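You operate a simulated robot arm through the tools that you are given. There is no shell and no other tool. Be economical: measure what you need, move in short steps, check, and stop when the job is done.

The job below is to be done with a simulated robot arm. You get a single attempt, and the scene is never put back.

JOB
Wind the pressure off, stop the oil pump and open the filter lid for a look.
Fine: relief knob to low before the switch; filter valve shut before the lid opens; the filter stays in.

The check looks at the end state, three seconds after you hand in, the way a careful person would. Anything else that was tipped, shoved, dropped, spilled or broken makes it a failure. A push-on lid holds only when it is set on centred and level and pressed home; a screw cap is set on level and turned clockwise until tight.

ROBOT AND FRAMES
A 6-joint arm with a two-finger parallel gripper, fixed in place. Base frame: the origin is at the foot of the arm, x ahead of it, y to its left, z up. Units: mm, rad, N and s.
With the tool pointing down near the work surface it reaches from about 320 to 700 mm from the base axis. Its first joint turns from -2.897 to 2.897 rad. Payload 4.1 kg.
Tool frame: the origin (TCP) lies between the finger pads and is the grasp point; the fingertips stand 23 mm ahead of it; z points along the fingers, y is the line along which they close. The gripper opens to 94 mm. The fingers are 38 mm wide and 10 mm thick; the gripper's body (54 by 96 mm) begins 39 mm behind the TCP.
Orientation is told as [roll, pitch, yaw] about the base's x, y, z axes, in that order, counted from this pose: with the fingers straight down and closing along the base's y, the tool's x points along the base's -x, its y along +y and its z along -z.

CONTROLS
- The arm moves only by the tool send_rows. Its argument "motion" is a list of rows, each a list of 7 numbers: the turn, a rotation vector about the tool's x, y, z in rad, then the shift along the tool's x, y, z in mm, then the finger opening in mm, from 0 to 94. In form: [[rx, ry, rz, tx, ty, tz, fingers], ...]. A call has 1 to 8 rows; each row shifts and turns the commanded pose from where the row before left it, along the tool's axes as they then stand. Rows are played at 5 a second. More than 50 mm and 0.15 rad between two rows, or a gripper value outside its range, and nothing of the call is played. Where a pose cannot be reached the arm comes as near as it can. A force on the tool above 40 N (or 10 N above the force at the start of the call, whichever is more), or a blocked arm, ends the call early, and 0.2 s more pass. The fingers move at their own pace (about 45 mm/s each) and stop on an object; they squeeze with about 29 N. The grip force told is the motor's: it shows also when the fingers shut on nothing. Time passes only in rows, and 0.2 s behind the last, so rows that do not move let the fingers close. It gives the time, the measured TCP pose, the force on the tool (base axes), the opening and the grip force at its end, in the units of the frame above (readings bear some noise), and new pictures: "pictures" is both (left out), scene, wrist or none.
- Cameras (640 x 400 px; columns grow to the right, rows downward): "scene" is fixed at [55.7, 496.1, 1518]; the picture's right is [-0.44, -0.90, 0.00], its down [-0.49, 0.23, -0.84] and it looks along [0.76, -0.37, -0.54] (base axes); focal length 297 px, centre (320, 200). "wrist" rides on the gripper at [-39, 0, -44] in the tool frame; the picture's right is [0.00, -1.00, 0.00], its down [0.97, 0.00, -0.24] and it looks along [0.24, 0.00, 0.97] (tool axes); focal length 218 px, centre (320, 200).
- slide_trunk(by): slides the trunk up (or, below 0, down) by that many mm; the arm rides with it, the base frame stays. It gives what a move gives, with no picture.
- pixel_to_xyz(camera, pixels): for up to 12 pixels [column, row] of the newest picture of that camera ("zoom" is the newest enlarged one), the place [x, y, z] in the base frame of the surface seen there, good to about 2 mm, but the place of the scene camera against the robot may be out by one fixed shift of up to 12 mm in any direction. No time passes.
- zoom(camera, box): a new picture of the part [left, top, right, bottom] of that camera's present view, enlarged. No time passes.
- sign_off(): hands the job in; it is judged then, once.

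Work in short steps. Measure before you move; look again where a grasp or a placing could have gone wrong, and mend it. You have 80 turns and 150 pictures in all, those below and enlarged ones among them. Open the gripper and draw the arm clear of the work before you hand the job in, unless the task says otherwise; then end with one line.

The tools are called after "Request:" as name(argument=value, ...) on one line, values as JSON. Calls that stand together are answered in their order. send_rows: Moves the arm, as the interface text tells. Its arguments: {"type":"object","properties":{"motion":{"type":"array","items":{"type":"array","items":{"type":"number"}}},"pictures":{"type":"string","enum":["both","scene","wrist","none"]}},"required":["motion"]} The other tools are called the same way: slide_trunk (by) slides the trunk up or down; pixel_to_xyz (camera, pixels) gives the place of the surface under pixels of a picture; zoom (camera, box) takes an enlarged picture of a part of a camera's view; sign_off () hands the job in.

At the start:

```text
time_s: 0.0
tool_pos: [359.8, 54.7, 1263.5]
tcp_rot: [0.001, -0.002, 0.001]
ft_force: [0.1, -0.1, 0.3]
gripper_width: 93.9
grasp_force: 0.0
trunk travel left (down, up): [-525.0, 65.0]
```

scene: 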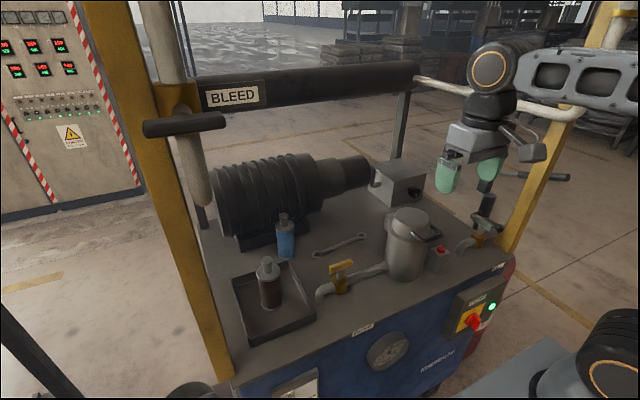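
wrist: 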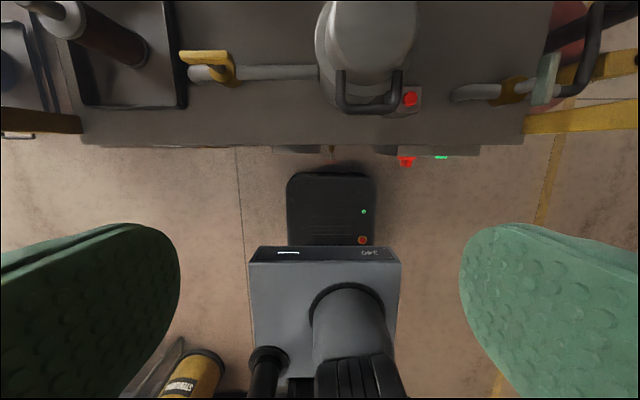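

The scene shows a cart with the filter housing at (408,245), a yellow valve at (340,275), a front knob at (388,350) and a red switch at (472,320). I'll zoom in for detail.

Request:
zoom(camera="scene", box=[300, 180, 540, 330])

Request:
zoom(camera="scene", box=[320, 280, 520, 400])

Request:
zoom(camera="wrist", box=[160, 0, 600, 180])

```text
2.67 times, centred on (420, 255) of scene
```

zoom: 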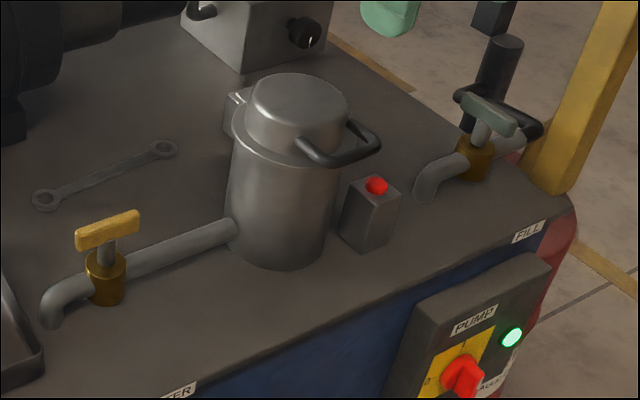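

```text
3.20 times, centred on (420, 340) of scene
```

zoom: 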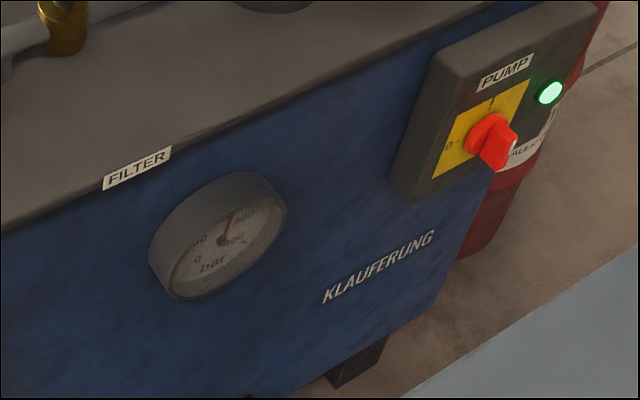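

```text
1.45 times, centred on (380, 90) of wrist
```

zoom: 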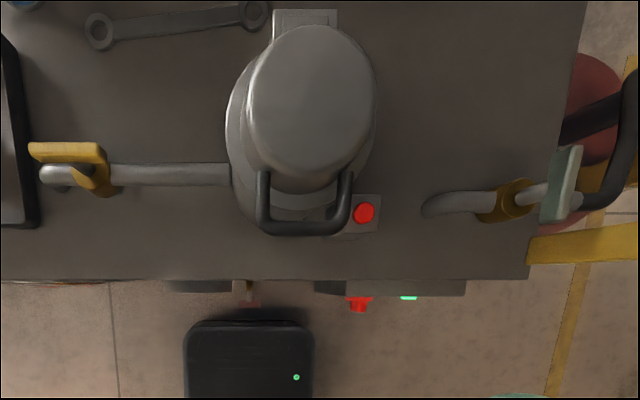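

I need to identify the relief knob: candidates are the black knob on the grey box behind the filter and anything on the front's lower left. I'll zoom in and measure.

Request:
zoom(camera="scene", box=[230, 320, 390, 400])

Request:
zoom(camera="scene", box=[360, 150, 460, 212])

Request:
pixel_to_xyz(camera="scene", pixels=[[388, 350], [474, 321], [343, 264], [340, 288], [408, 218], [438, 236], [440, 249], [414, 191], [487, 223], [300, 385], [492, 306], [398, 186]])

Request:
pixel_to_xyz(camera="wrist", pixels=[[210, 57], [190, 55], [365, 100], [410, 99], [408, 160], [440, 156], [330, 150], [298, 148], [390, 148], [548, 75], [370, 30], [340, 100]])

```text
4.00 times, centred on (310, 360) of scene
```

zoom: 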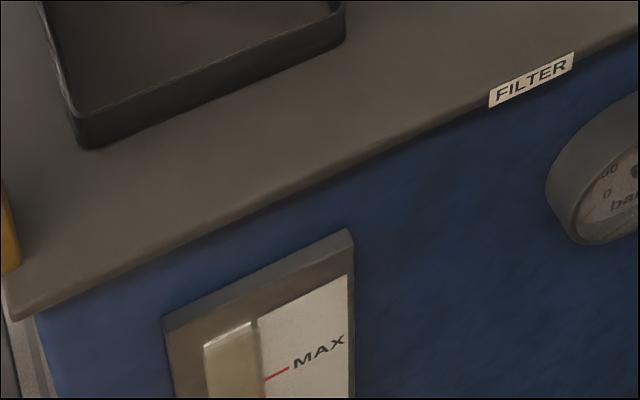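

```text
6.40 times, centred on (410, 181) of scene
```

zoom: 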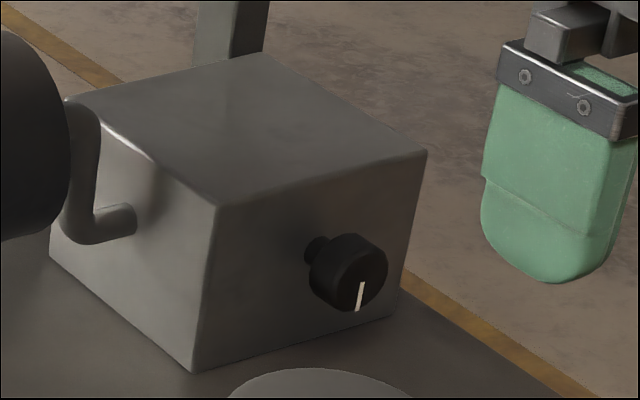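

```text
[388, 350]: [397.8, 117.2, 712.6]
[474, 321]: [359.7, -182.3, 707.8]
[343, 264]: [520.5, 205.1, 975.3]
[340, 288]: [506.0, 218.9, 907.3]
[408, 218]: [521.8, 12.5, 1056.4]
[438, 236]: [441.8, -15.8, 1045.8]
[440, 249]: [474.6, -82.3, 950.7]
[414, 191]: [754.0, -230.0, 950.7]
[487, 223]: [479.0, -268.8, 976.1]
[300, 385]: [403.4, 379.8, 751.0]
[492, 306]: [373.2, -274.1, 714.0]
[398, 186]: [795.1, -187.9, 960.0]
```

```text
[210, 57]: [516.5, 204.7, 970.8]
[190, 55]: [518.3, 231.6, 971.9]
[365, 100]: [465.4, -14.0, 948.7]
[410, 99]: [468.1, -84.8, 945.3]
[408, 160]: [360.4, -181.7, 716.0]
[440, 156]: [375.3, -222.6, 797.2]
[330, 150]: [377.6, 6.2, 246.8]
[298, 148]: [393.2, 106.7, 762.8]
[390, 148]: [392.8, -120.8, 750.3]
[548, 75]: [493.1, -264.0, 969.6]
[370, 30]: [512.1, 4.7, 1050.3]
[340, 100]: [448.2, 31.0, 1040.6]
```

The black knob with a white pointer on the rear block (about 754,-230,951) could be the relief knob. I'll pitch the tool forward to get a better look before deciding.

Request:
send_rows(motion=[[0, -0.15, 0, 0, -20, 0, 94], [0, -0.15, 0, 0, -20, 0, 94], [0, -0.15, 0, 0, -20, 0, 94], [0, -0.15, 0, 0, -20, 0, 94], [0, -0.15, 0, 0, -20, 0, 94], [0, -0.15, 0, 0, -20, 0, 94], [0, -0.1, 0, 0, -20, 0, 94]], pictures="both")

```text
time_s: 1.6
tool_pos: [359.1, -86.5, 1263.2]
tcp_rot: [-0.003, -1.003, -0.002]
ft_force: [0.2, 0.1, -0.4]
gripper_width: 94.2
grasp_force: 0.0
trunk travel left (down, up): [-525.0, 65.0]
```

scene: 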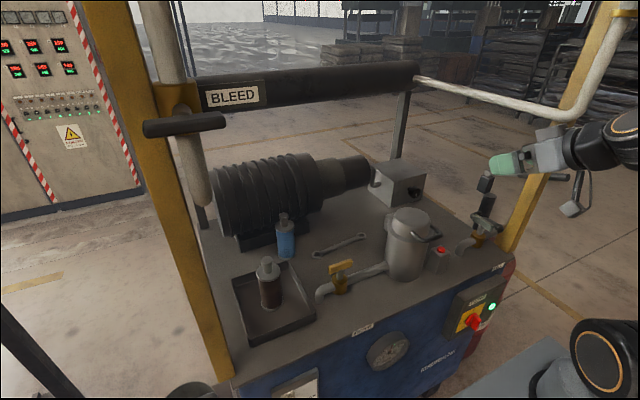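
wrist: 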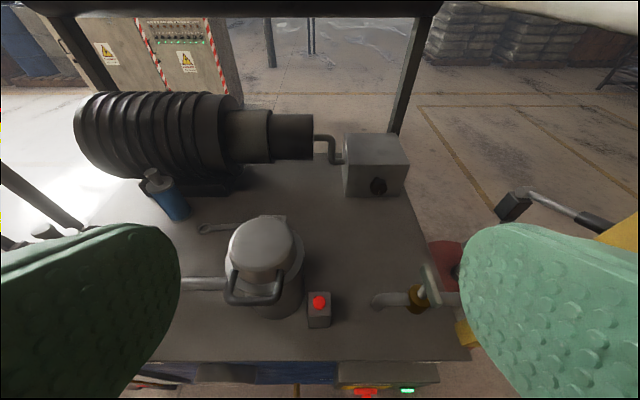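

The block with the black knob sits at wrist (378,185), and a black lever at right is around (515,205). I'll zoom on these and measure, including the bleed bar and the lid.

Request:
zoom(camera="wrist", box=[330, 120, 430, 182])

Request:
zoom(camera="wrist", box=[180, 180, 500, 400])

Request:
pixel_to_xyz(camera="wrist", pixels=[[378, 186], [350, 192], [403, 192], [375, 145], [515, 205], [570, 205], [260, 245], [255, 298], [280, 218], [420, 10], [600, 10], [410, 390]])

Request:
pixel_to_xyz(camera="scene", pixels=[[185, 125], [300, 88], [400, 72], [520, 97], [150, 126], [484, 210], [490, 182], [525, 175], [545, 178]])

```text
6.40 times, centred on (380, 151) of wrist
```

zoom: 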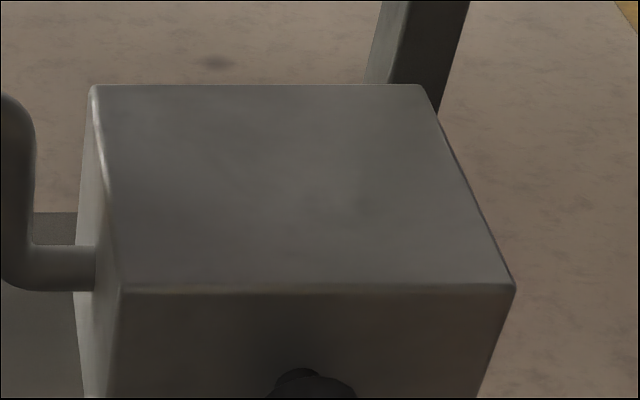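

```text
1.82 times, centred on (340, 290) of wrist
```

zoom: 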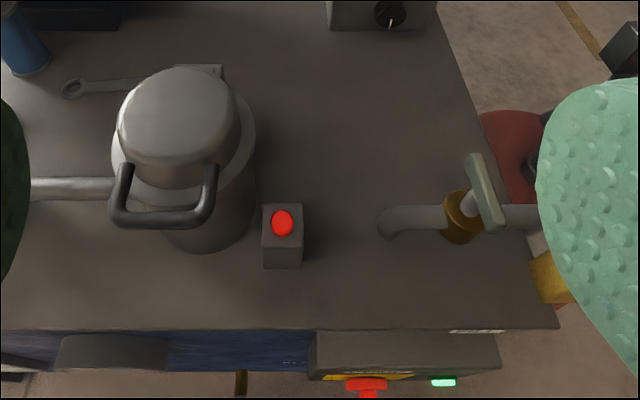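

```text
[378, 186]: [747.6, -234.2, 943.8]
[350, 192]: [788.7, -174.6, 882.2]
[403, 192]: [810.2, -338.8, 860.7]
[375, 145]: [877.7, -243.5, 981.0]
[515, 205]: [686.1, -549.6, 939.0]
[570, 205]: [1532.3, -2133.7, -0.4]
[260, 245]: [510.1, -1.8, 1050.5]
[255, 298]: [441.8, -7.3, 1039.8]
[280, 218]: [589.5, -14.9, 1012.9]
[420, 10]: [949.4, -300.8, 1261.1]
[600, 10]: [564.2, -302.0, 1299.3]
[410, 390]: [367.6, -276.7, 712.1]
```

```text
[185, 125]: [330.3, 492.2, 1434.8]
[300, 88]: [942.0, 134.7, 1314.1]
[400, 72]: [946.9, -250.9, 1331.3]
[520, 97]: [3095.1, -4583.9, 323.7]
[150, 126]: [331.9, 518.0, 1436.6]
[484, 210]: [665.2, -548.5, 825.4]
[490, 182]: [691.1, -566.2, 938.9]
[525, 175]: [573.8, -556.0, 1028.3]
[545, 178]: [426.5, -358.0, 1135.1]
```

No scale seen yet. I want a head-on look at the cart front (gauge, possible other knob), so I'll back off 100 mm, level the tool to horizontal, then lower the trunk.

Request:
send_rows(motion=[[0, 0, 0, 27, 30, -42, 94], [0, 0, 0, 27, 20, -42, 94], [0, -0.15, 0, 0, 0, 0, 94], [0, -0.15, 0, 0, 0, 0, 94], [0, -0.15, 0, 0, 0, 0, 94], [0, -0.12, 0, 0, 0, 0, 94]], pictures="wrist")

```text
refused: row 1 steps farther than a row can; nothing moved
```

Row 1 exceeded 50 mm, so I'll repeat it in smaller steps.

Request:
send_rows(motion=[[0, 0, 0, 18, 16, -28, 94], [0, 0, 0, 18, 16, -28, 94], [0, 0, 0, 18, 16, -28, 94], [0, -0.14, 0, 0, 0, 0, 94], [0, -0.14, 0, 0, 0, 0, 94], [0, -0.14, 0, 0, 0, 0, 94], [0, -0.14, 0, 0, 0, 0, 94]], pictures="wrist")

Request:
slide_trunk(by=-330)

Request:
send_rows(motion=[[0, 0, 0, 0, 0, 0, 94]], pictures="both")

```text
time_s: 2.3
tool_pos: [314.0, -66.7, 1208.8]
tcp_rot: [0.175, -0.799, -0.135]
ft_force: [0.5, 0.1, -0.2]
gripper_width: 93.8
grasp_force: 0.2
trunk travel left (down, up): [-525.0, 65.0]
stopped in row 3: the arm was blocked; the commanded pose is now the measured one
```

wrist: 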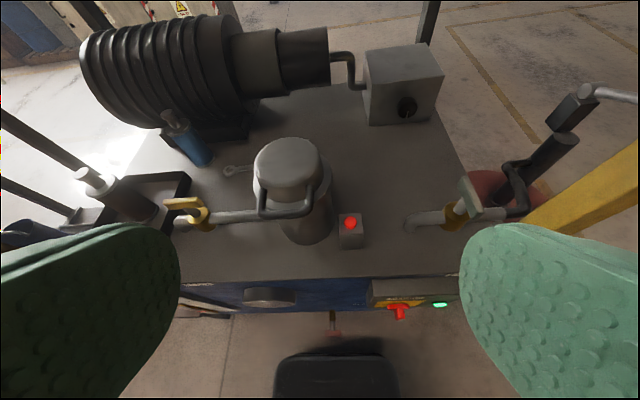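

```text
time_s: 4.5
tool_pos: [300.8, -63.2, 971.6]
tcp_rot: [0.316, -0.519, -0.243]
ft_force: [0.1, 0.4, 0.0]
gripper_width: 94.3
grasp_force: 0.1
trunk travel left (down, up): [-275.0, 315.0]
stopped: the arm was blocked; the commanded pose is now the measured one
```

```text
time_s: 4.9
tool_pos: [300.7, -62.6, 933.4]
tcp_rot: [0.319, -0.516, -0.244]
ft_force: [-0.1, 0.5, 1.1]
gripper_width: 94.2
grasp_force: 0.0
trunk travel left (down, up): [-275.0, 315.0]
```

scene: 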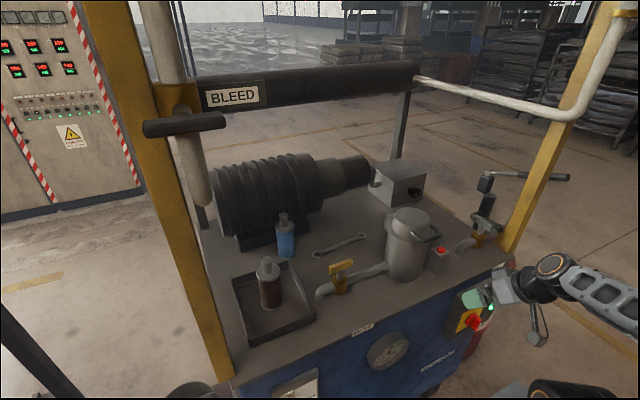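
wrist: 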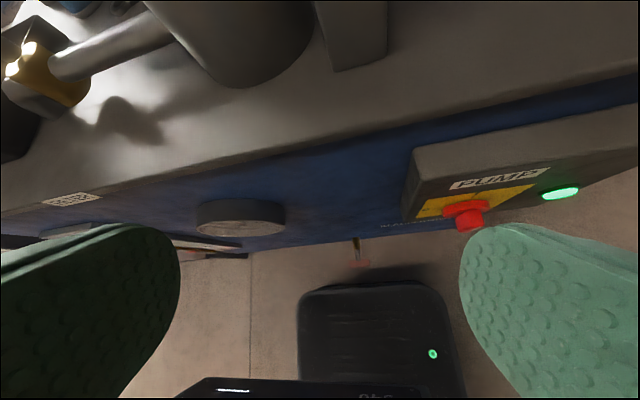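

The arm is cramped at this close radius (blocked), but the front shows gauge (241,215), pump switch (468,215) and something small at (358,250). I'll zoom in.

Request:
zoom(camera="wrist", box=[390, 130, 600, 260])

Request:
zoom(camera="wrist", box=[160, 180, 420, 300])

Request:
pixel_to_xyz(camera="wrist", pixels=[[466, 208], [470, 222], [442, 207], [510, 190], [560, 194], [520, 165], [357, 245], [361, 264], [241, 215]])

```text
3.05 times, centred on (495, 195) of wrist
```

zoom: 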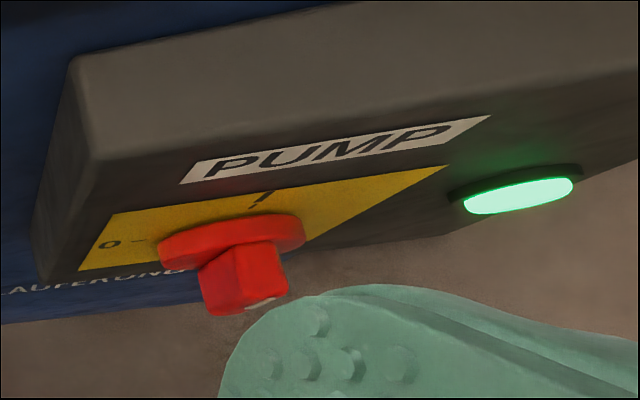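

```text
2.46 times, centred on (290, 240) of wrist
```

zoom: 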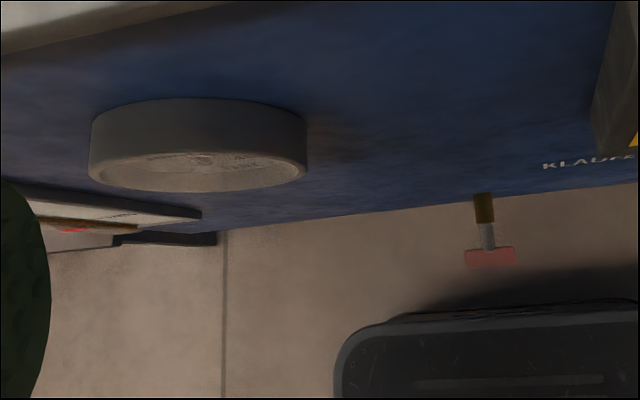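

```text
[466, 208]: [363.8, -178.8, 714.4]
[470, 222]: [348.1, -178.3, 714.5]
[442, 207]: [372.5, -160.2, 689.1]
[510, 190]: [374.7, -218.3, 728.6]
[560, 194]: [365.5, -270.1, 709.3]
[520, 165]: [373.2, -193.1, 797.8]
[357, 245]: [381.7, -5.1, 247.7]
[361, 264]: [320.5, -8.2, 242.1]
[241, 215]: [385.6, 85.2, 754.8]
```

The low red lever is only a drain valve, so the relief knob is the black one on the rear block. The yellow FILTER valve is inline with its pipe (open). I'll raise the trunk back up and regain a clean orientation further out.

Request:
slide_trunk(by=250)

```text
time_s: 7.5
tool_pos: [302.2, -62.2, 1129.3]
tcp_rot: [0.298, -0.568, -0.224]
ft_force: [0.1, -0.1, -0.5]
gripper_width: 94.1
grasp_force: 0.0
trunk travel left (down, up): [-525.0, 65.0]
```

Now I rotate to a pure forward pitch of about -1.0 while moving up and forward.

Request:
send_rows(motion=[[0.034, -0.105, -0.06, -35, 0, -8, 94], [0.034, -0.105, -0.06, -35, 0, -8, 94], [0.034, -0.105, -0.06, -35, 0, -8, 94], [0.034, -0.105, -0.06, -35, 0, -8, 94], [0, 0, 0, -10, 0, 0, 94]], pictures="none")

```text
time_s: 8.7
tool_pos: [386.0, -81.2, 1252.5]
tcp_rot: [-0.027, -1.017, 0.032]
ft_force: [0.0, 0.2, -0.7]
gripper_width: 94.1
grasp_force: 0.0
trunk travel left (down, up): [-525.0, 65.0]
```

Now moving toward a viewing point in front of the relief knob at about (555,-230,1100), clear of the filter and the white rail (y≈-302, z≈1299).

Request:
send_rows(motion=[[0, 0, 0, 5.5, -21.5, 32, 94], [0, 0, 0, 5.5, -21.5, 32, 94], [0, 0, 0, 5.5, -21.5, 32, 94], [0, 0, 0, 5.5, -21.5, 32, 94], [0, 0, 0, 5.5, -21.5, 32, 94], [0, 0, 0, 5.5, -21.5, 32, 94], [0, -0.14, 0, 0, -21, 0, 94], [0, -0.14, 0, 0, 0, 0, 94]], pictures="both")

```text
time_s: 10.5
tool_pos: [532.7, -230.2, 1125.6]
tcp_rot: [-0.053, -1.296, 0.058]
ft_force: [-0.6, 0.3, 0.4]
gripper_width: 93.8
grasp_force: 0.0
trunk travel left (down, up): [-525.0, 65.0]
```

scene: 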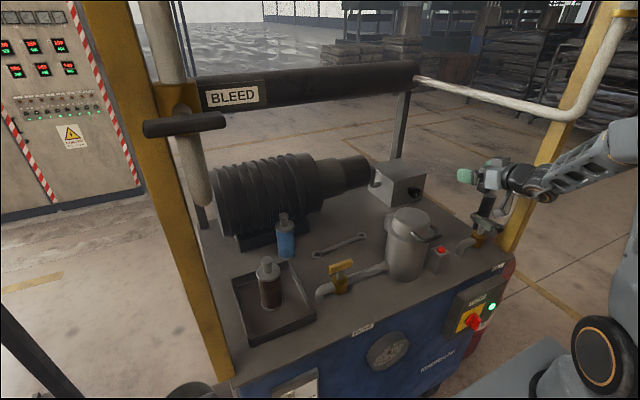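
wrist: 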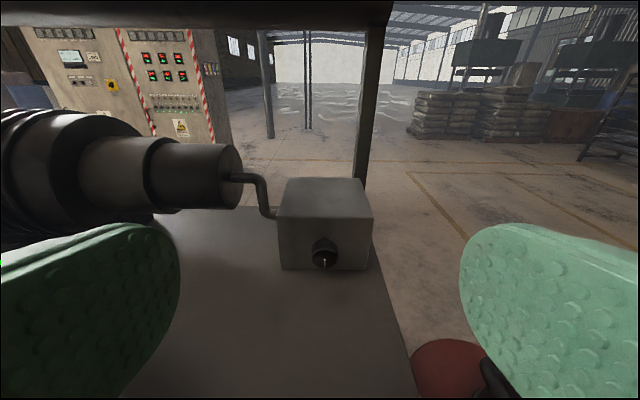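

Request:
zoom(camera="wrist", box=[265, 200, 385, 275])

Request:
pixel_to_xyz(camera="wrist", pixels=[[322, 252], [325, 263], [316, 243], [290, 250], [345, 230], [282, 265], [366, 265], [325, 200]])

```text
5.33 times, centred on (325, 238) of wrist
```

zoom: 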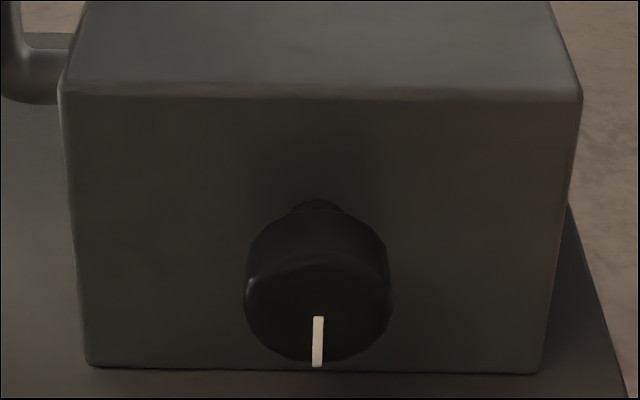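

```text
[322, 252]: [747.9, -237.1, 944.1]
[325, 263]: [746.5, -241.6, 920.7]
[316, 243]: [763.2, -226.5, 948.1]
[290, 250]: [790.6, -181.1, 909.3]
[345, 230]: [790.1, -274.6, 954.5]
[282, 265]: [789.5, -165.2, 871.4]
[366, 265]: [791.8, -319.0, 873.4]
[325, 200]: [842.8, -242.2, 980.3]
```

The relief knob is at about (748,-236,938), about 33 mm wide, pointer at 6 o'clock. I need to know how far the wrist reaches behind the TCP, since the FILL valve (480,-265,976) lies behind, and also read the gauge.

Request:
pixel_to_xyz(camera="scene", pixels=[[467, 176], [492, 180], [512, 178], [540, 188], [600, 170], [635, 150], [525, 195], [505, 200], [487, 223], [475, 218], [495, 232]])

Request:
zoom(camera="scene", box=[440, 120, 640, 245])

Request:
zoom(camera="scene", box=[356, 325, 420, 375])

```text
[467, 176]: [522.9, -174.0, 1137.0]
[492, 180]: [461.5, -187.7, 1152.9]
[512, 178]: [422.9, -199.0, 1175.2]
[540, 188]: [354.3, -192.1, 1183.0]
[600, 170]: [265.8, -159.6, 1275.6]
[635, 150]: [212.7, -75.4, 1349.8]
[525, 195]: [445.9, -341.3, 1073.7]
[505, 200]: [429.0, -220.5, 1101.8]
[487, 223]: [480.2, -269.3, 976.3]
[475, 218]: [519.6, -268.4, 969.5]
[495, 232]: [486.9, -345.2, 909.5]
```

```text
3.20 times, centred on (540, 182) of scene
```

zoom: 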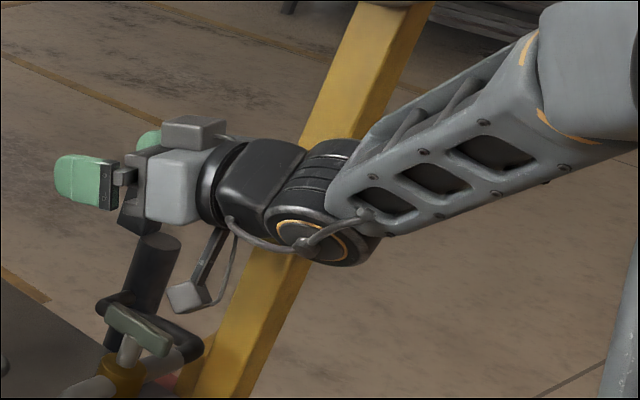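

```text
8.00 times, centred on (388, 350) of scene
```

zoom: 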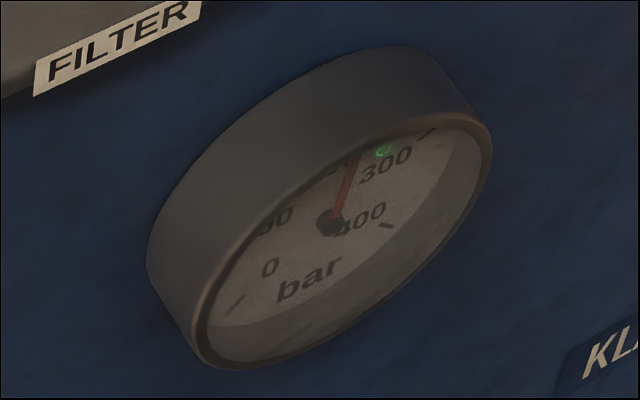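

Gauge reads roughly 220 bar. A pod hangs below the wrist in the picture at (498,213); I'll measure it to check clearance against the FILL valve.

Request:
pixel_to_xyz(camera="scene", pixels=[[498, 213], [503, 215], [506, 200], [494, 211], [500, 160], [513, 170], [534, 178], [537, 200], [545, 200], [480, 215], [493, 227]])

```text
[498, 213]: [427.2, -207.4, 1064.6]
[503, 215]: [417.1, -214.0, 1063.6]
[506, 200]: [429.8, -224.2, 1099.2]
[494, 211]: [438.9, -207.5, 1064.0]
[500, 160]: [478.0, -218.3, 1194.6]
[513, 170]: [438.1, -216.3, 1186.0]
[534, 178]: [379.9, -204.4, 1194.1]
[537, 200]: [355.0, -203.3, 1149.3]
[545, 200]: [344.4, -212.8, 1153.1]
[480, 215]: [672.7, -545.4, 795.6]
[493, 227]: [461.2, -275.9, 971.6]
```

The pod hangs about 90 mm off the tool's +x side, so a level approach would hit the table. I'll approach pitched 20° down, rolled -90° (pod to the right, fingers vertical pair). First pitch and roll in place.

Request:
send_rows(motion=[[0, 0.075, 0.016, 0, 0, 0, 94], [0, 0, -0.145, 0, 0, 0, 94], [0, 0, -0.145, 0, 0, 0, 94], [0, 0, -0.145, 0, 0, 0, 94], [0, 0, -0.145, 0, 0, 0, 94], [0, 0, -0.145, 0, 0, 0, 80], [0, 0, -0.145, 0, 0, 0, 70], [0, 0, -0.145, 0, 0, 0, 60]], pictures="none")

Request:
send_rows(motion=[[0, 0, -0.145, 0, 0, 0, 60], [0, 0, -0.145, 0, 0, 0, 60], [0, 0, -0.145, 0, 0, 0, 60], [0, 0, -0.121, 0, 0, 0, 60]], pictures="both")

```text
time_s: 12.3
tool_pos: [543.1, -243.4, 1184.8]
tcp_rot: [-1.146, -0.53, 1.364]
ft_force: [-6.6, 35.8, -12.1]
gripper_width: 60.0
grasp_force: 0.0
out of reach, approached as far as the arm can: row 6, 7, 8
trunk travel left (down, up): [-525.0, 65.0]
```

```text
time_s: 12.6
tool_pos: [545.6, -242.4, 1189.4]
tcp_rot: [-1.143, -0.523, 1.372]
ft_force: [0.1, 37.6, 9.7]
gripper_width: 59.9
grasp_force: 0.2
out of reach, approached as far as the arm can: row 1
trunk travel left (down, up): [-525.0, 65.0]
stopped in row 1: the force on the tool passed its limit (the readings are from after the stop); the commanded pose is now the measured one
```

scene: 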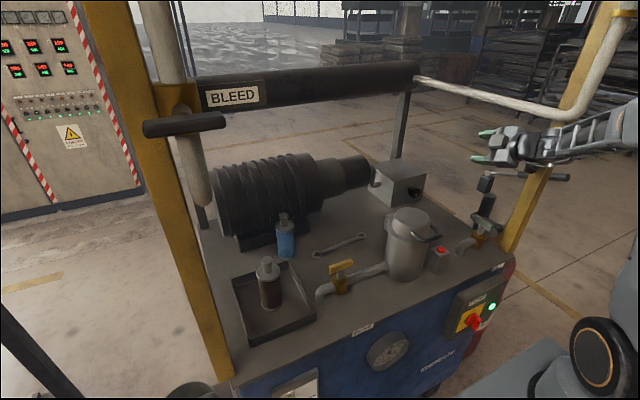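
wrist: 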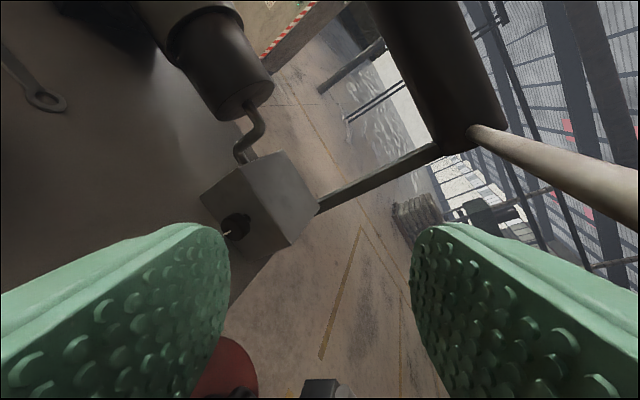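

Force 37 N in y: the pod has likely touched the yellow post (at about 426,-358). I'll undo by rotating back and shifting left, away from the post.

Request:
send_rows(motion=[[0, 0, 0.1, -15, 0, 0, 60], [0, 0, 0.14, -20, 0, 0, 60], [0, 0, 0.14, -20, 0, 0, 60], [0, 0, 0.14, -10, 0, 0, 60]], pictures="both")

```text
time_s: 13.6
tool_pos: [558.6, -203.7, 1225.7]
tcp_rot: [-0.875, -0.969, 0.988]
ft_force: [-0.2, 0.0, 0.2]
gripper_width: 60.0
grasp_force: 0.1
trunk travel left (down, up): [-525.0, 65.0]
```

scene: 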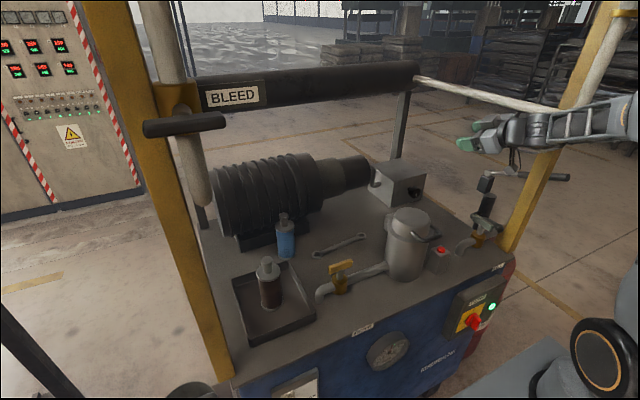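
wrist: 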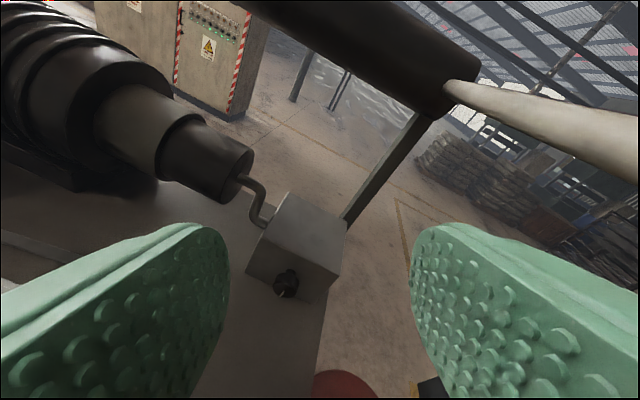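

Freed; nothing moved. New plan: no roll, pitch about 33° down so pod and wrist stay clear, fingers closing horizontally on the knob. Reorient and move forward at height.

Request:
send_rows(motion=[[-0.0046, 0.05, 0.1233, 0, 0, 0, 80], [-0.0046, 0.05, 0.1233, 0, 0, 0, 80], [-0.0046, 0.05, 0.1233, 0, 0, 0, 80], [-0.0046, 0.05, 0.1233, 0, 0, 0, 80], [0, 0, 0, -2.5, -9, 31.5, 80], [0, 0, 0, -2.5, -9, 31.5, 80], [0, 0, 0, -2.5, -9, 31.5, 80], [0, 0, 0, -2.5, -9, 31.5, 80]], pictures="wrist")

```text
time_s: 15.4
tool_pos: [671.5, -241.6, 1167.7]
tcp_rot: [-0.016, -1.003, 0.002]
ft_force: [0.1, 1.0, 0.5]
gripper_width: 80.2
grasp_force: 0.1
trunk travel left (down, up): [-525.0, 65.0]
```

wrist: 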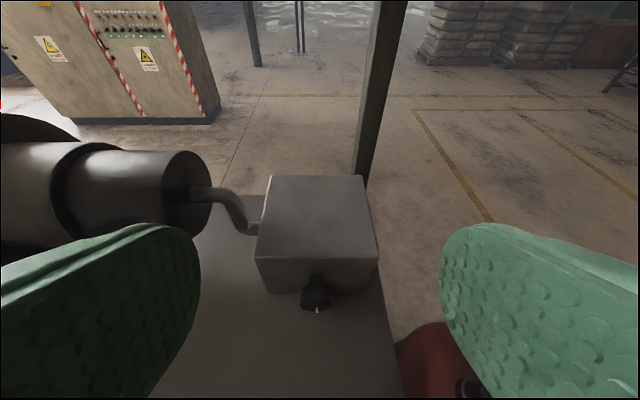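

Orientation is good. Now I descend straight down about 150 mm and look.

Request:
send_rows(motion=[[0, 0, 0, 31.5, 0, 20, 80], [0, 0, 0, 31.5, 0, 20, 80], [0, 0, 0, 31.5, 0, 20, 80], [0, 0, 0, 31.5, 0, 20, 80]], pictures="both")

```text
time_s: 16.4
tool_pos: [672.1, -241.7, 1018.7]
tcp_rot: [-0.016, -1.004, 0.0]
ft_force: [0.9, 0.0, 0.0]
gripper_width: 80.0
grasp_force: 0.0
trunk travel left (down, up): [-525.0, 65.0]
```

scene: 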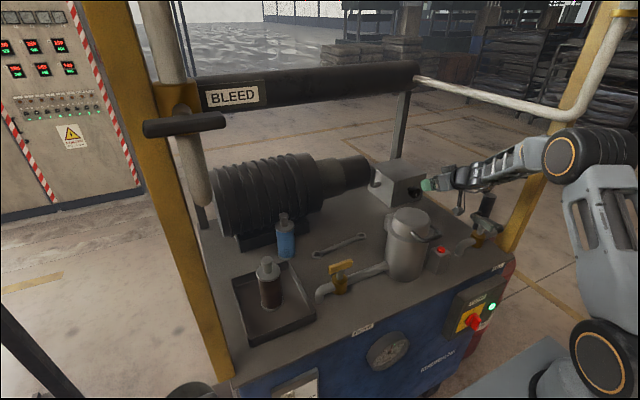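
wrist: 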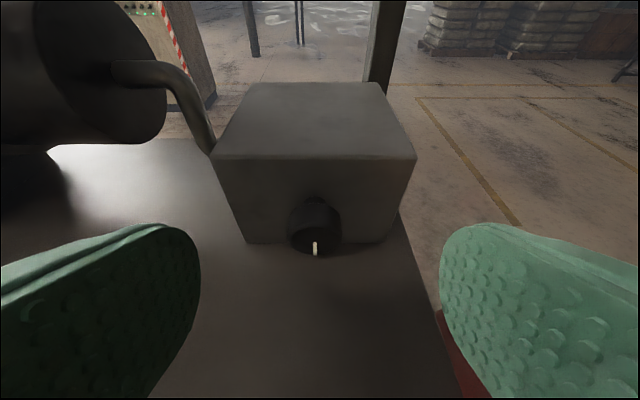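

Request:
zoom(camera="wrist", box=[265, 180, 365, 265])

Request:
pixel_to_xyz(camera="wrist", pixels=[[315, 228], [315, 237], [293, 237], [338, 233], [315, 205], [315, 215], [315, 252], [270, 200], [350, 200]])

Request:
pixel_to_xyz(camera="scene", pixels=[[458, 210], [486, 180], [478, 190], [487, 223]])

```text
4.71 times, centred on (315, 222) of wrist
```

zoom: 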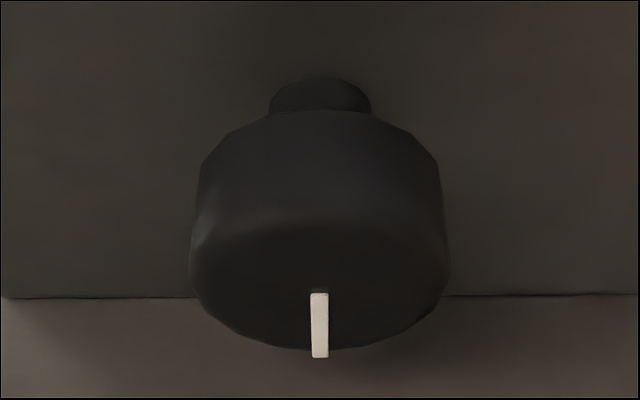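

```text
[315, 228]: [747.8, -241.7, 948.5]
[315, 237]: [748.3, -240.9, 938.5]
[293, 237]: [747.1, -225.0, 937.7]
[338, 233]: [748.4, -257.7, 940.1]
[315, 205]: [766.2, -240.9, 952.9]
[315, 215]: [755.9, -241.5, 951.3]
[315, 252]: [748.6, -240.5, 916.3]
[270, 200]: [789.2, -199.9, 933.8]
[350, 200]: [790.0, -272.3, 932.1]
```

```text
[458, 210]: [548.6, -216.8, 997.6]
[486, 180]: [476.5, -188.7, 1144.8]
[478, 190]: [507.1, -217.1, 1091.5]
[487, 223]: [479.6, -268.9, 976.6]
```

Knob face centre is (748,-241,933). Moving straight in along the tool axis, with fingers 80 mm open around it.

Request:
send_rows(motion=[[0, 0, 0, 31.7, 0, 0, 80], [0, 0, 0, 0, 0, 36, 80], [0, 0, 0, 0, 0, 36, 80], [0, 0, 0, 0, 0, 36, 80]], pictures="both")

```text
time_s: 17.4
tool_pos: [744.5, -242.9, 934.3]
tcp_rot: [-0.017, -1.002, 0.001]
ft_force: [-0.9, 0.6, -0.9]
gripper_width: 80.0
grasp_force: 0.0
trunk travel left (down, up): [-525.0, 65.0]
```

scene: 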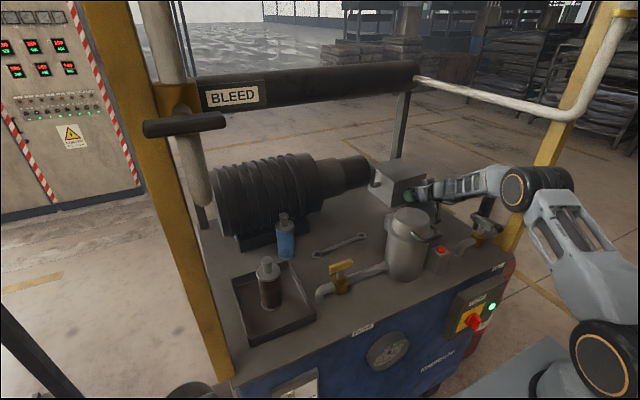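
wrist: 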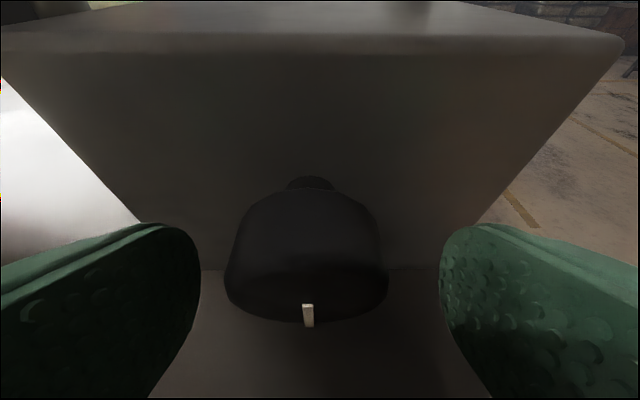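

Knob is centred about 13 px left of mid; I nudge +3 mm in y and pre-rotate +0.45 rad about the knob axis, then close.

Request:
send_rows(motion=[[0, 0, 0, 0, 3, 2, 80], [-0.081, 0, 0.126, 0, 0, 0, 80], [-0.081, 0, 0.126, 0, 0, 0, 80], [-0.081, 0, 0.126, 0, 0, 0, 80], [0, 0, 0, 0, 0, 0, 40], [0, 0, 0, 0, 0, 0, 30], [0, 0, 0, 0, 0, 0, 20]], pictures="wrist")

```text
time_s: 19.0
tool_pos: [746.8, -240.7, 930.9]
tcp_rot: [0.721, -0.867, -0.603]
ft_force: [0.7, -1.9, -0.7]
gripper_width: 43.6
grasp_force: 36.9
trunk travel left (down, up): [-525.0, 65.0]
```

wrist: 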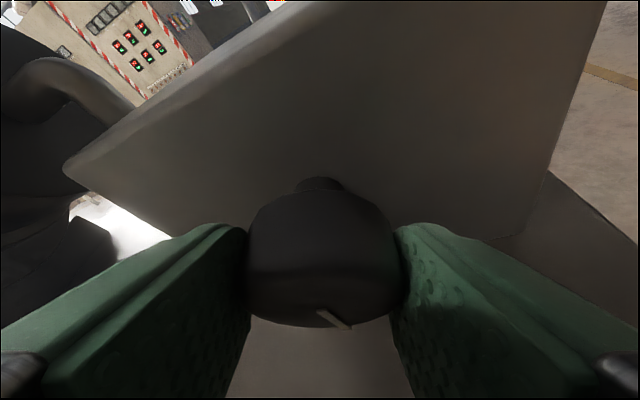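

Gripped at 43.6 mm. Now turning counter-clockwise 0.9 rad in small rows, watching force.

Request:
send_rows(motion=[[0.07, 0, -0.109, 0, 0, 0, 20], [0.07, 0, -0.109, 0, 0, 0, 20], [0.07, 0, -0.109, 0, 0, 0, 20], [0.07, 0, -0.109, 0, 0, 0, 20], [0.07, 0, -0.109, 0, 0, 0, 20], [0.07, 0, -0.109, 0, 0, 0, 20], [0.07, 0, -0.109, 0, 0, 0, 20]], pictures="both")

Request:
zoom(camera="scene", box=[356, 325, 420, 375])

```text
time_s: 20.6
tool_pos: [747.1, -240.2, 932.2]
tcp_rot: [-0.628, -0.887, 0.516]
ft_force: [-29.6, 18.3, 10.5]
gripper_width: 42.8
grasp_force: 44.8
out of reach, approached as far as the arm can: row 7
trunk travel left (down, up): [-525.0, 65.0]
stopped in row 7: the force on the tool passed its limit (the readings are from after the stop); the commanded pose is now the measured one
```

scene: 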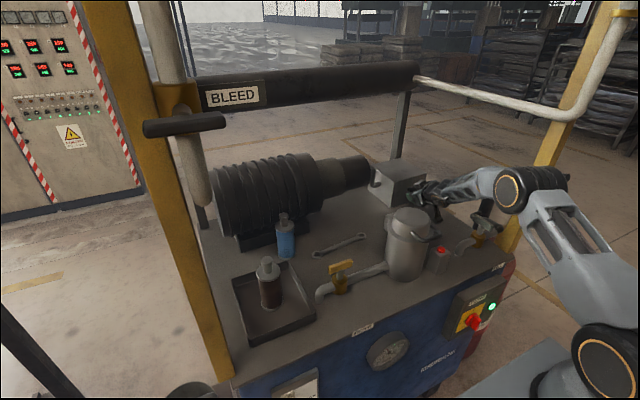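
wrist: 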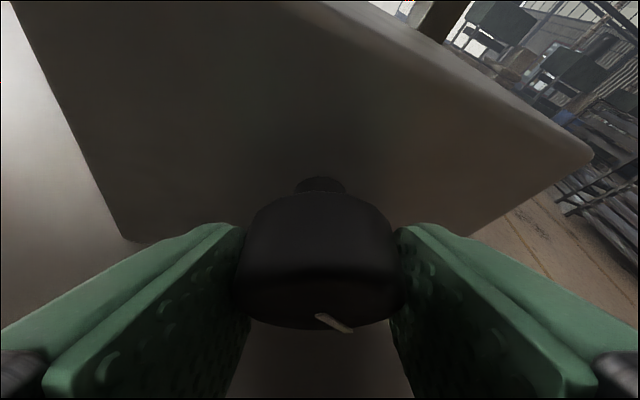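

```text
8.00 times, centred on (388, 350) of scene
```

zoom: 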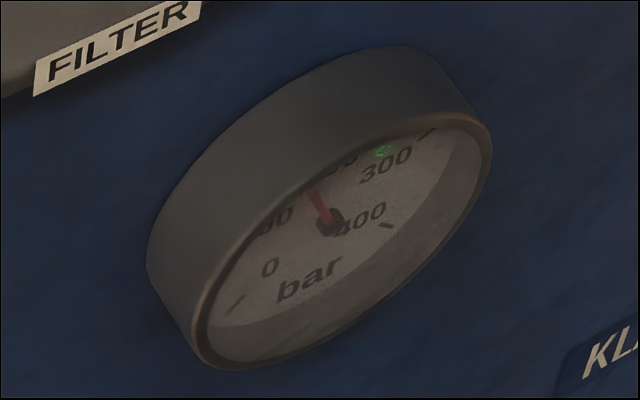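

The gauge dropped (about 220 → 150), so counter-clockwise is correct. The arm ran into its own limit at about -0.4 rad; I release, wind back +1.15 rad, and re-grip.

Request:
send_rows(motion=[[0, 0, 0, 0, 0, 0, 80], [0, 0, 0, 0, 0, 0, 80], [-0.078, 0, 0.121, 0, 0, 0, 80], [-0.078, 0, 0.121, 0, 0, 0, 80], [-0.078, 0, 0.121, 0, 0, 0, 80], [-0.078, 0, 0.121, 0, 0, 0, 80], [-0.078, 0, 0.121, 0, 0, 0, 80], [-0.078, 0, 0.121, 0, 0, 0, 80]], pictures="none")

Request:
send_rows(motion=[[-0.078, 0, 0.121, 0, 0, 0, 80], [-0.078, 0, 0.121, 0, 0, 0, 80], [0, 0, 0, 0, 0, 0, 40], [0, 0, 0, 0, 0, 0, 30], [0, 0, 0, 0, 0, 0, 20]], pictures="wrist")

```text
time_s: 22.4
tool_pos: [750.7, -244.0, 929.0]
tcp_rot: [0.761, -0.828, -0.625]
ft_force: [0.8, 0.7, -0.2]
gripper_width: 79.9
grasp_force: 0.2
trunk travel left (down, up): [-525.0, 65.0]
```

```text
time_s: 23.6
tool_pos: [750.0, -241.3, 931.4]
tcp_rot: [1.054, -0.64, -0.821]
ft_force: [-1.2, 5.6, 8.3]
gripper_width: 43.5
grasp_force: 35.1
trunk travel left (down, up): [-525.0, 65.0]
```

wrist: 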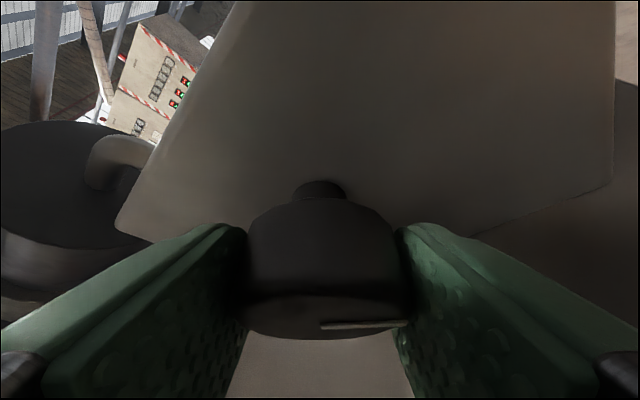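

Re-gripped at about +0.75 rad. Turning counter-clockwise 1.1 rad.

Request:
send_rows(motion=[[0.075, 0, -0.115, 0, 0, 0, 20], [0.075, 0, -0.115, 0, 0, 0, 20], [0.075, 0, -0.115, 0, 0, 0, 20], [0.075, 0, -0.115, 0, 0, 0, 20], [0.075, 0, -0.115, 0, 0, 0, 20], [0.075, 0, -0.115, 0, 0, 0, 20], [0.075, 0, -0.115, 0, 0, 0, 20], [0.07, 0, -0.11, 0, 0, 0, 20]], pictures="both")

Request:
zoom(camera="scene", box=[356, 325, 420, 375])

```text
time_s: 25.4
tool_pos: [749.3, -239.0, 930.8]
tcp_rot: [-0.542, -0.915, 0.445]
ft_force: [3.1, 21.2, 16.0]
gripper_width: 43.0
grasp_force: 44.3
trunk travel left (down, up): [-525.0, 65.0]
```

scene: 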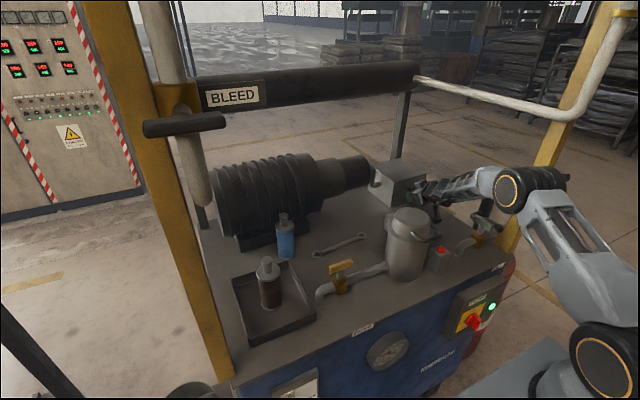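
wrist: 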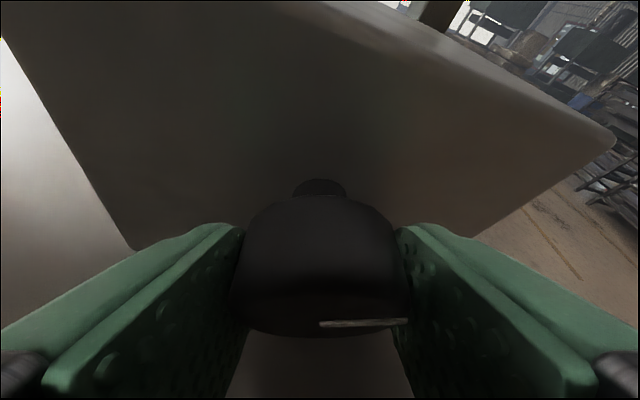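

```text
8.00 times, centred on (388, 350) of scene
```

zoom: 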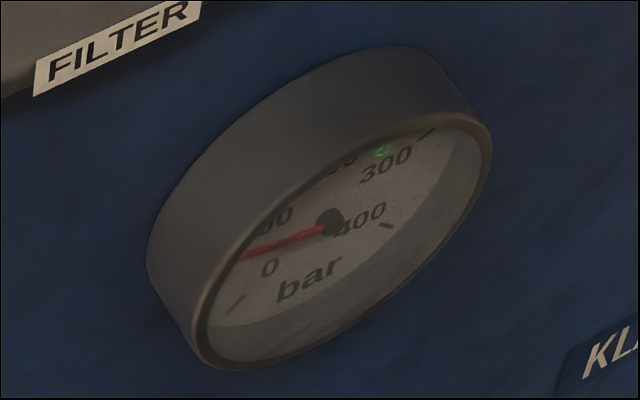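

Gauge is now about 70 bar, with more travel to go. Another release, wind-back and re-grip.

Request:
send_rows(motion=[[0, 0, 0, 0, 0, 0, 80], [0, 0, 0, 0, 0, 0, 80], [-0.078, 0, 0.121, 0, 0, 0, 80], [-0.078, 0, 0.121, 0, 0, 0, 80], [-0.078, 0, 0.121, 0, 0, 0, 80], [-0.078, 0, 0.121, 0, 0, 0, 80], [-0.078, 0, 0.121, 0, 0, 0, 80], [-0.078, 0, 0.121, 0, 0, 0, 80]], pictures="none")

Request:
send_rows(motion=[[-0.078, 0, 0.121, 0, 0, 0, 80], [0, 0, 0, 0, 0, 0, 40], [0, 0, 0, 0, 0, 0, 30], [0, 0, 0, 0, 0, 0, 20]], pictures="none")

Request:
send_rows(motion=[[0.075, 0, -0.115, 0, 0, 0, 20], [0.075, 0, -0.115, 0, 0, 0, 20], [0.075, 0, -0.115, 0, 0, 0, 20], [0.075, 0, -0.115, 0, 0, 0, 20], [0.075, 0, -0.115, 0, 0, 0, 20], [0.075, 0, -0.115, 0, 0, 0, 20], [0.075, 0, -0.115, 0, 0, 0, 20], [0.04, 0, -0.06, 0, 0, 0, 20]], pictures="both")

Request:
zoom(camera="scene", box=[356, 325, 420, 375])

```text
time_s: 27.1
tool_pos: [749.8, -242.5, 928.9]
tcp_rot: [0.831, -0.789, -0.676]
ft_force: [-0.3, 0.4, -0.7]
gripper_width: 80.0
grasp_force: 0.1
trunk travel left (down, up): [-525.0, 65.0]
```

```text
time_s: 28.1
tool_pos: [749.6, -240.9, 931.3]
tcp_rot: [0.978, -0.698, -0.778]
ft_force: [0.2, 5.3, 7.2]
gripper_width: 43.5
grasp_force: 34.9
trunk travel left (down, up): [-525.0, 65.0]
```

```text
time_s: 29.9
tool_pos: [749.2, -240.6, 928.2]
tcp_rot: [-0.575, -0.898, 0.464]
ft_force: [2.9, 19.3, 3.6]
gripper_width: 43.8
grasp_force: 44.9
trunk travel left (down, up): [-525.0, 65.0]
```

scene: 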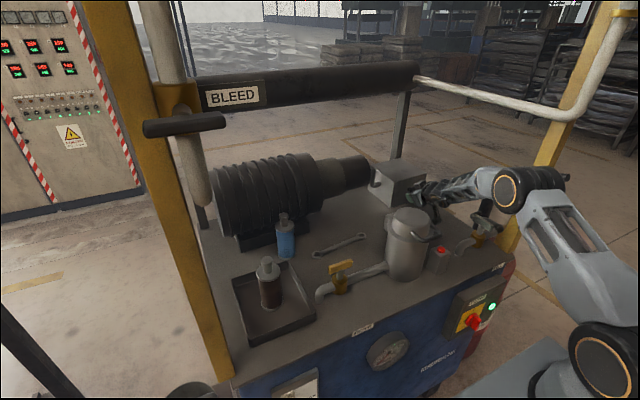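
wrist: 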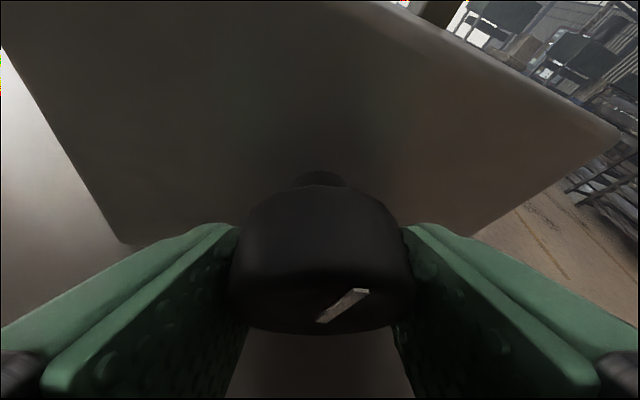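

```text
8.00 times, centred on (388, 350) of scene
```

zoom: 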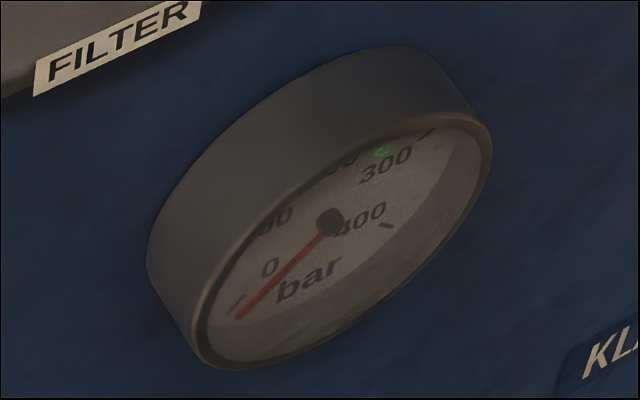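

The gauge needle is at 0. I release and back out along the tool axis, then check the knob and gauge.

Request:
send_rows(motion=[[0, 0, 0, 0, 0, 0, 80], [0, 0, 0, 0, 0, 0, 80], [-0.075, 0, 0.115, 0, 0, 0, 80], [-0.075, 0, 0.115, 0, 0, 0, 80], [-0.075, 0, 0.115, 0, 0, 0, 80], [0, 0, 0, 0, 0, -36, 80], [0, 0, 0, 0, 0, -36, 80], [0, 0, 0, -20, 0, -36, 80]], pictures="both")

Request:
zoom(camera="scene", box=[356, 325, 420, 375])

```text
time_s: 31.8
tool_pos: [669.2, -247.1, 1005.9]
tcp_rot: [0.12, -0.979, -0.113]
ft_force: [0.1, 0.2, 0.3]
gripper_width: 80.3
grasp_force: 0.1
trunk travel left (down, up): [-525.0, 65.0]
```

scene: 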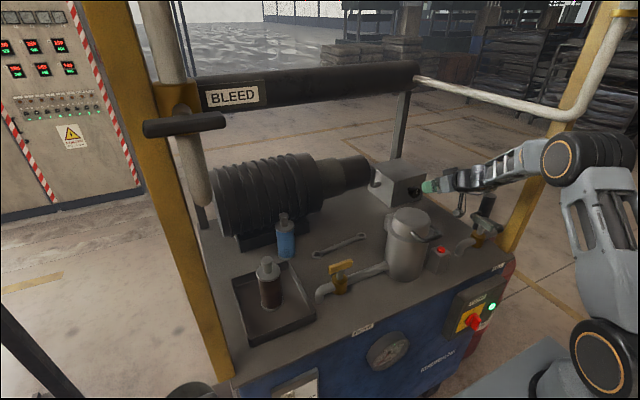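
wrist: 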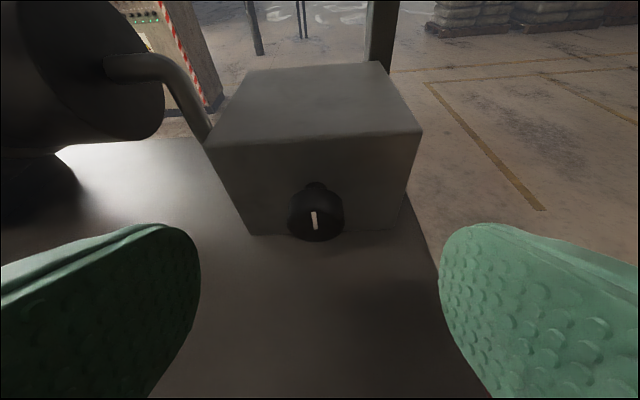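

```text
8.00 times, centred on (388, 350) of scene
```

zoom: 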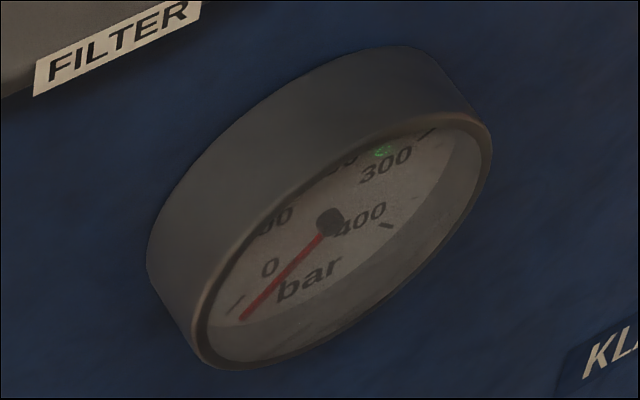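

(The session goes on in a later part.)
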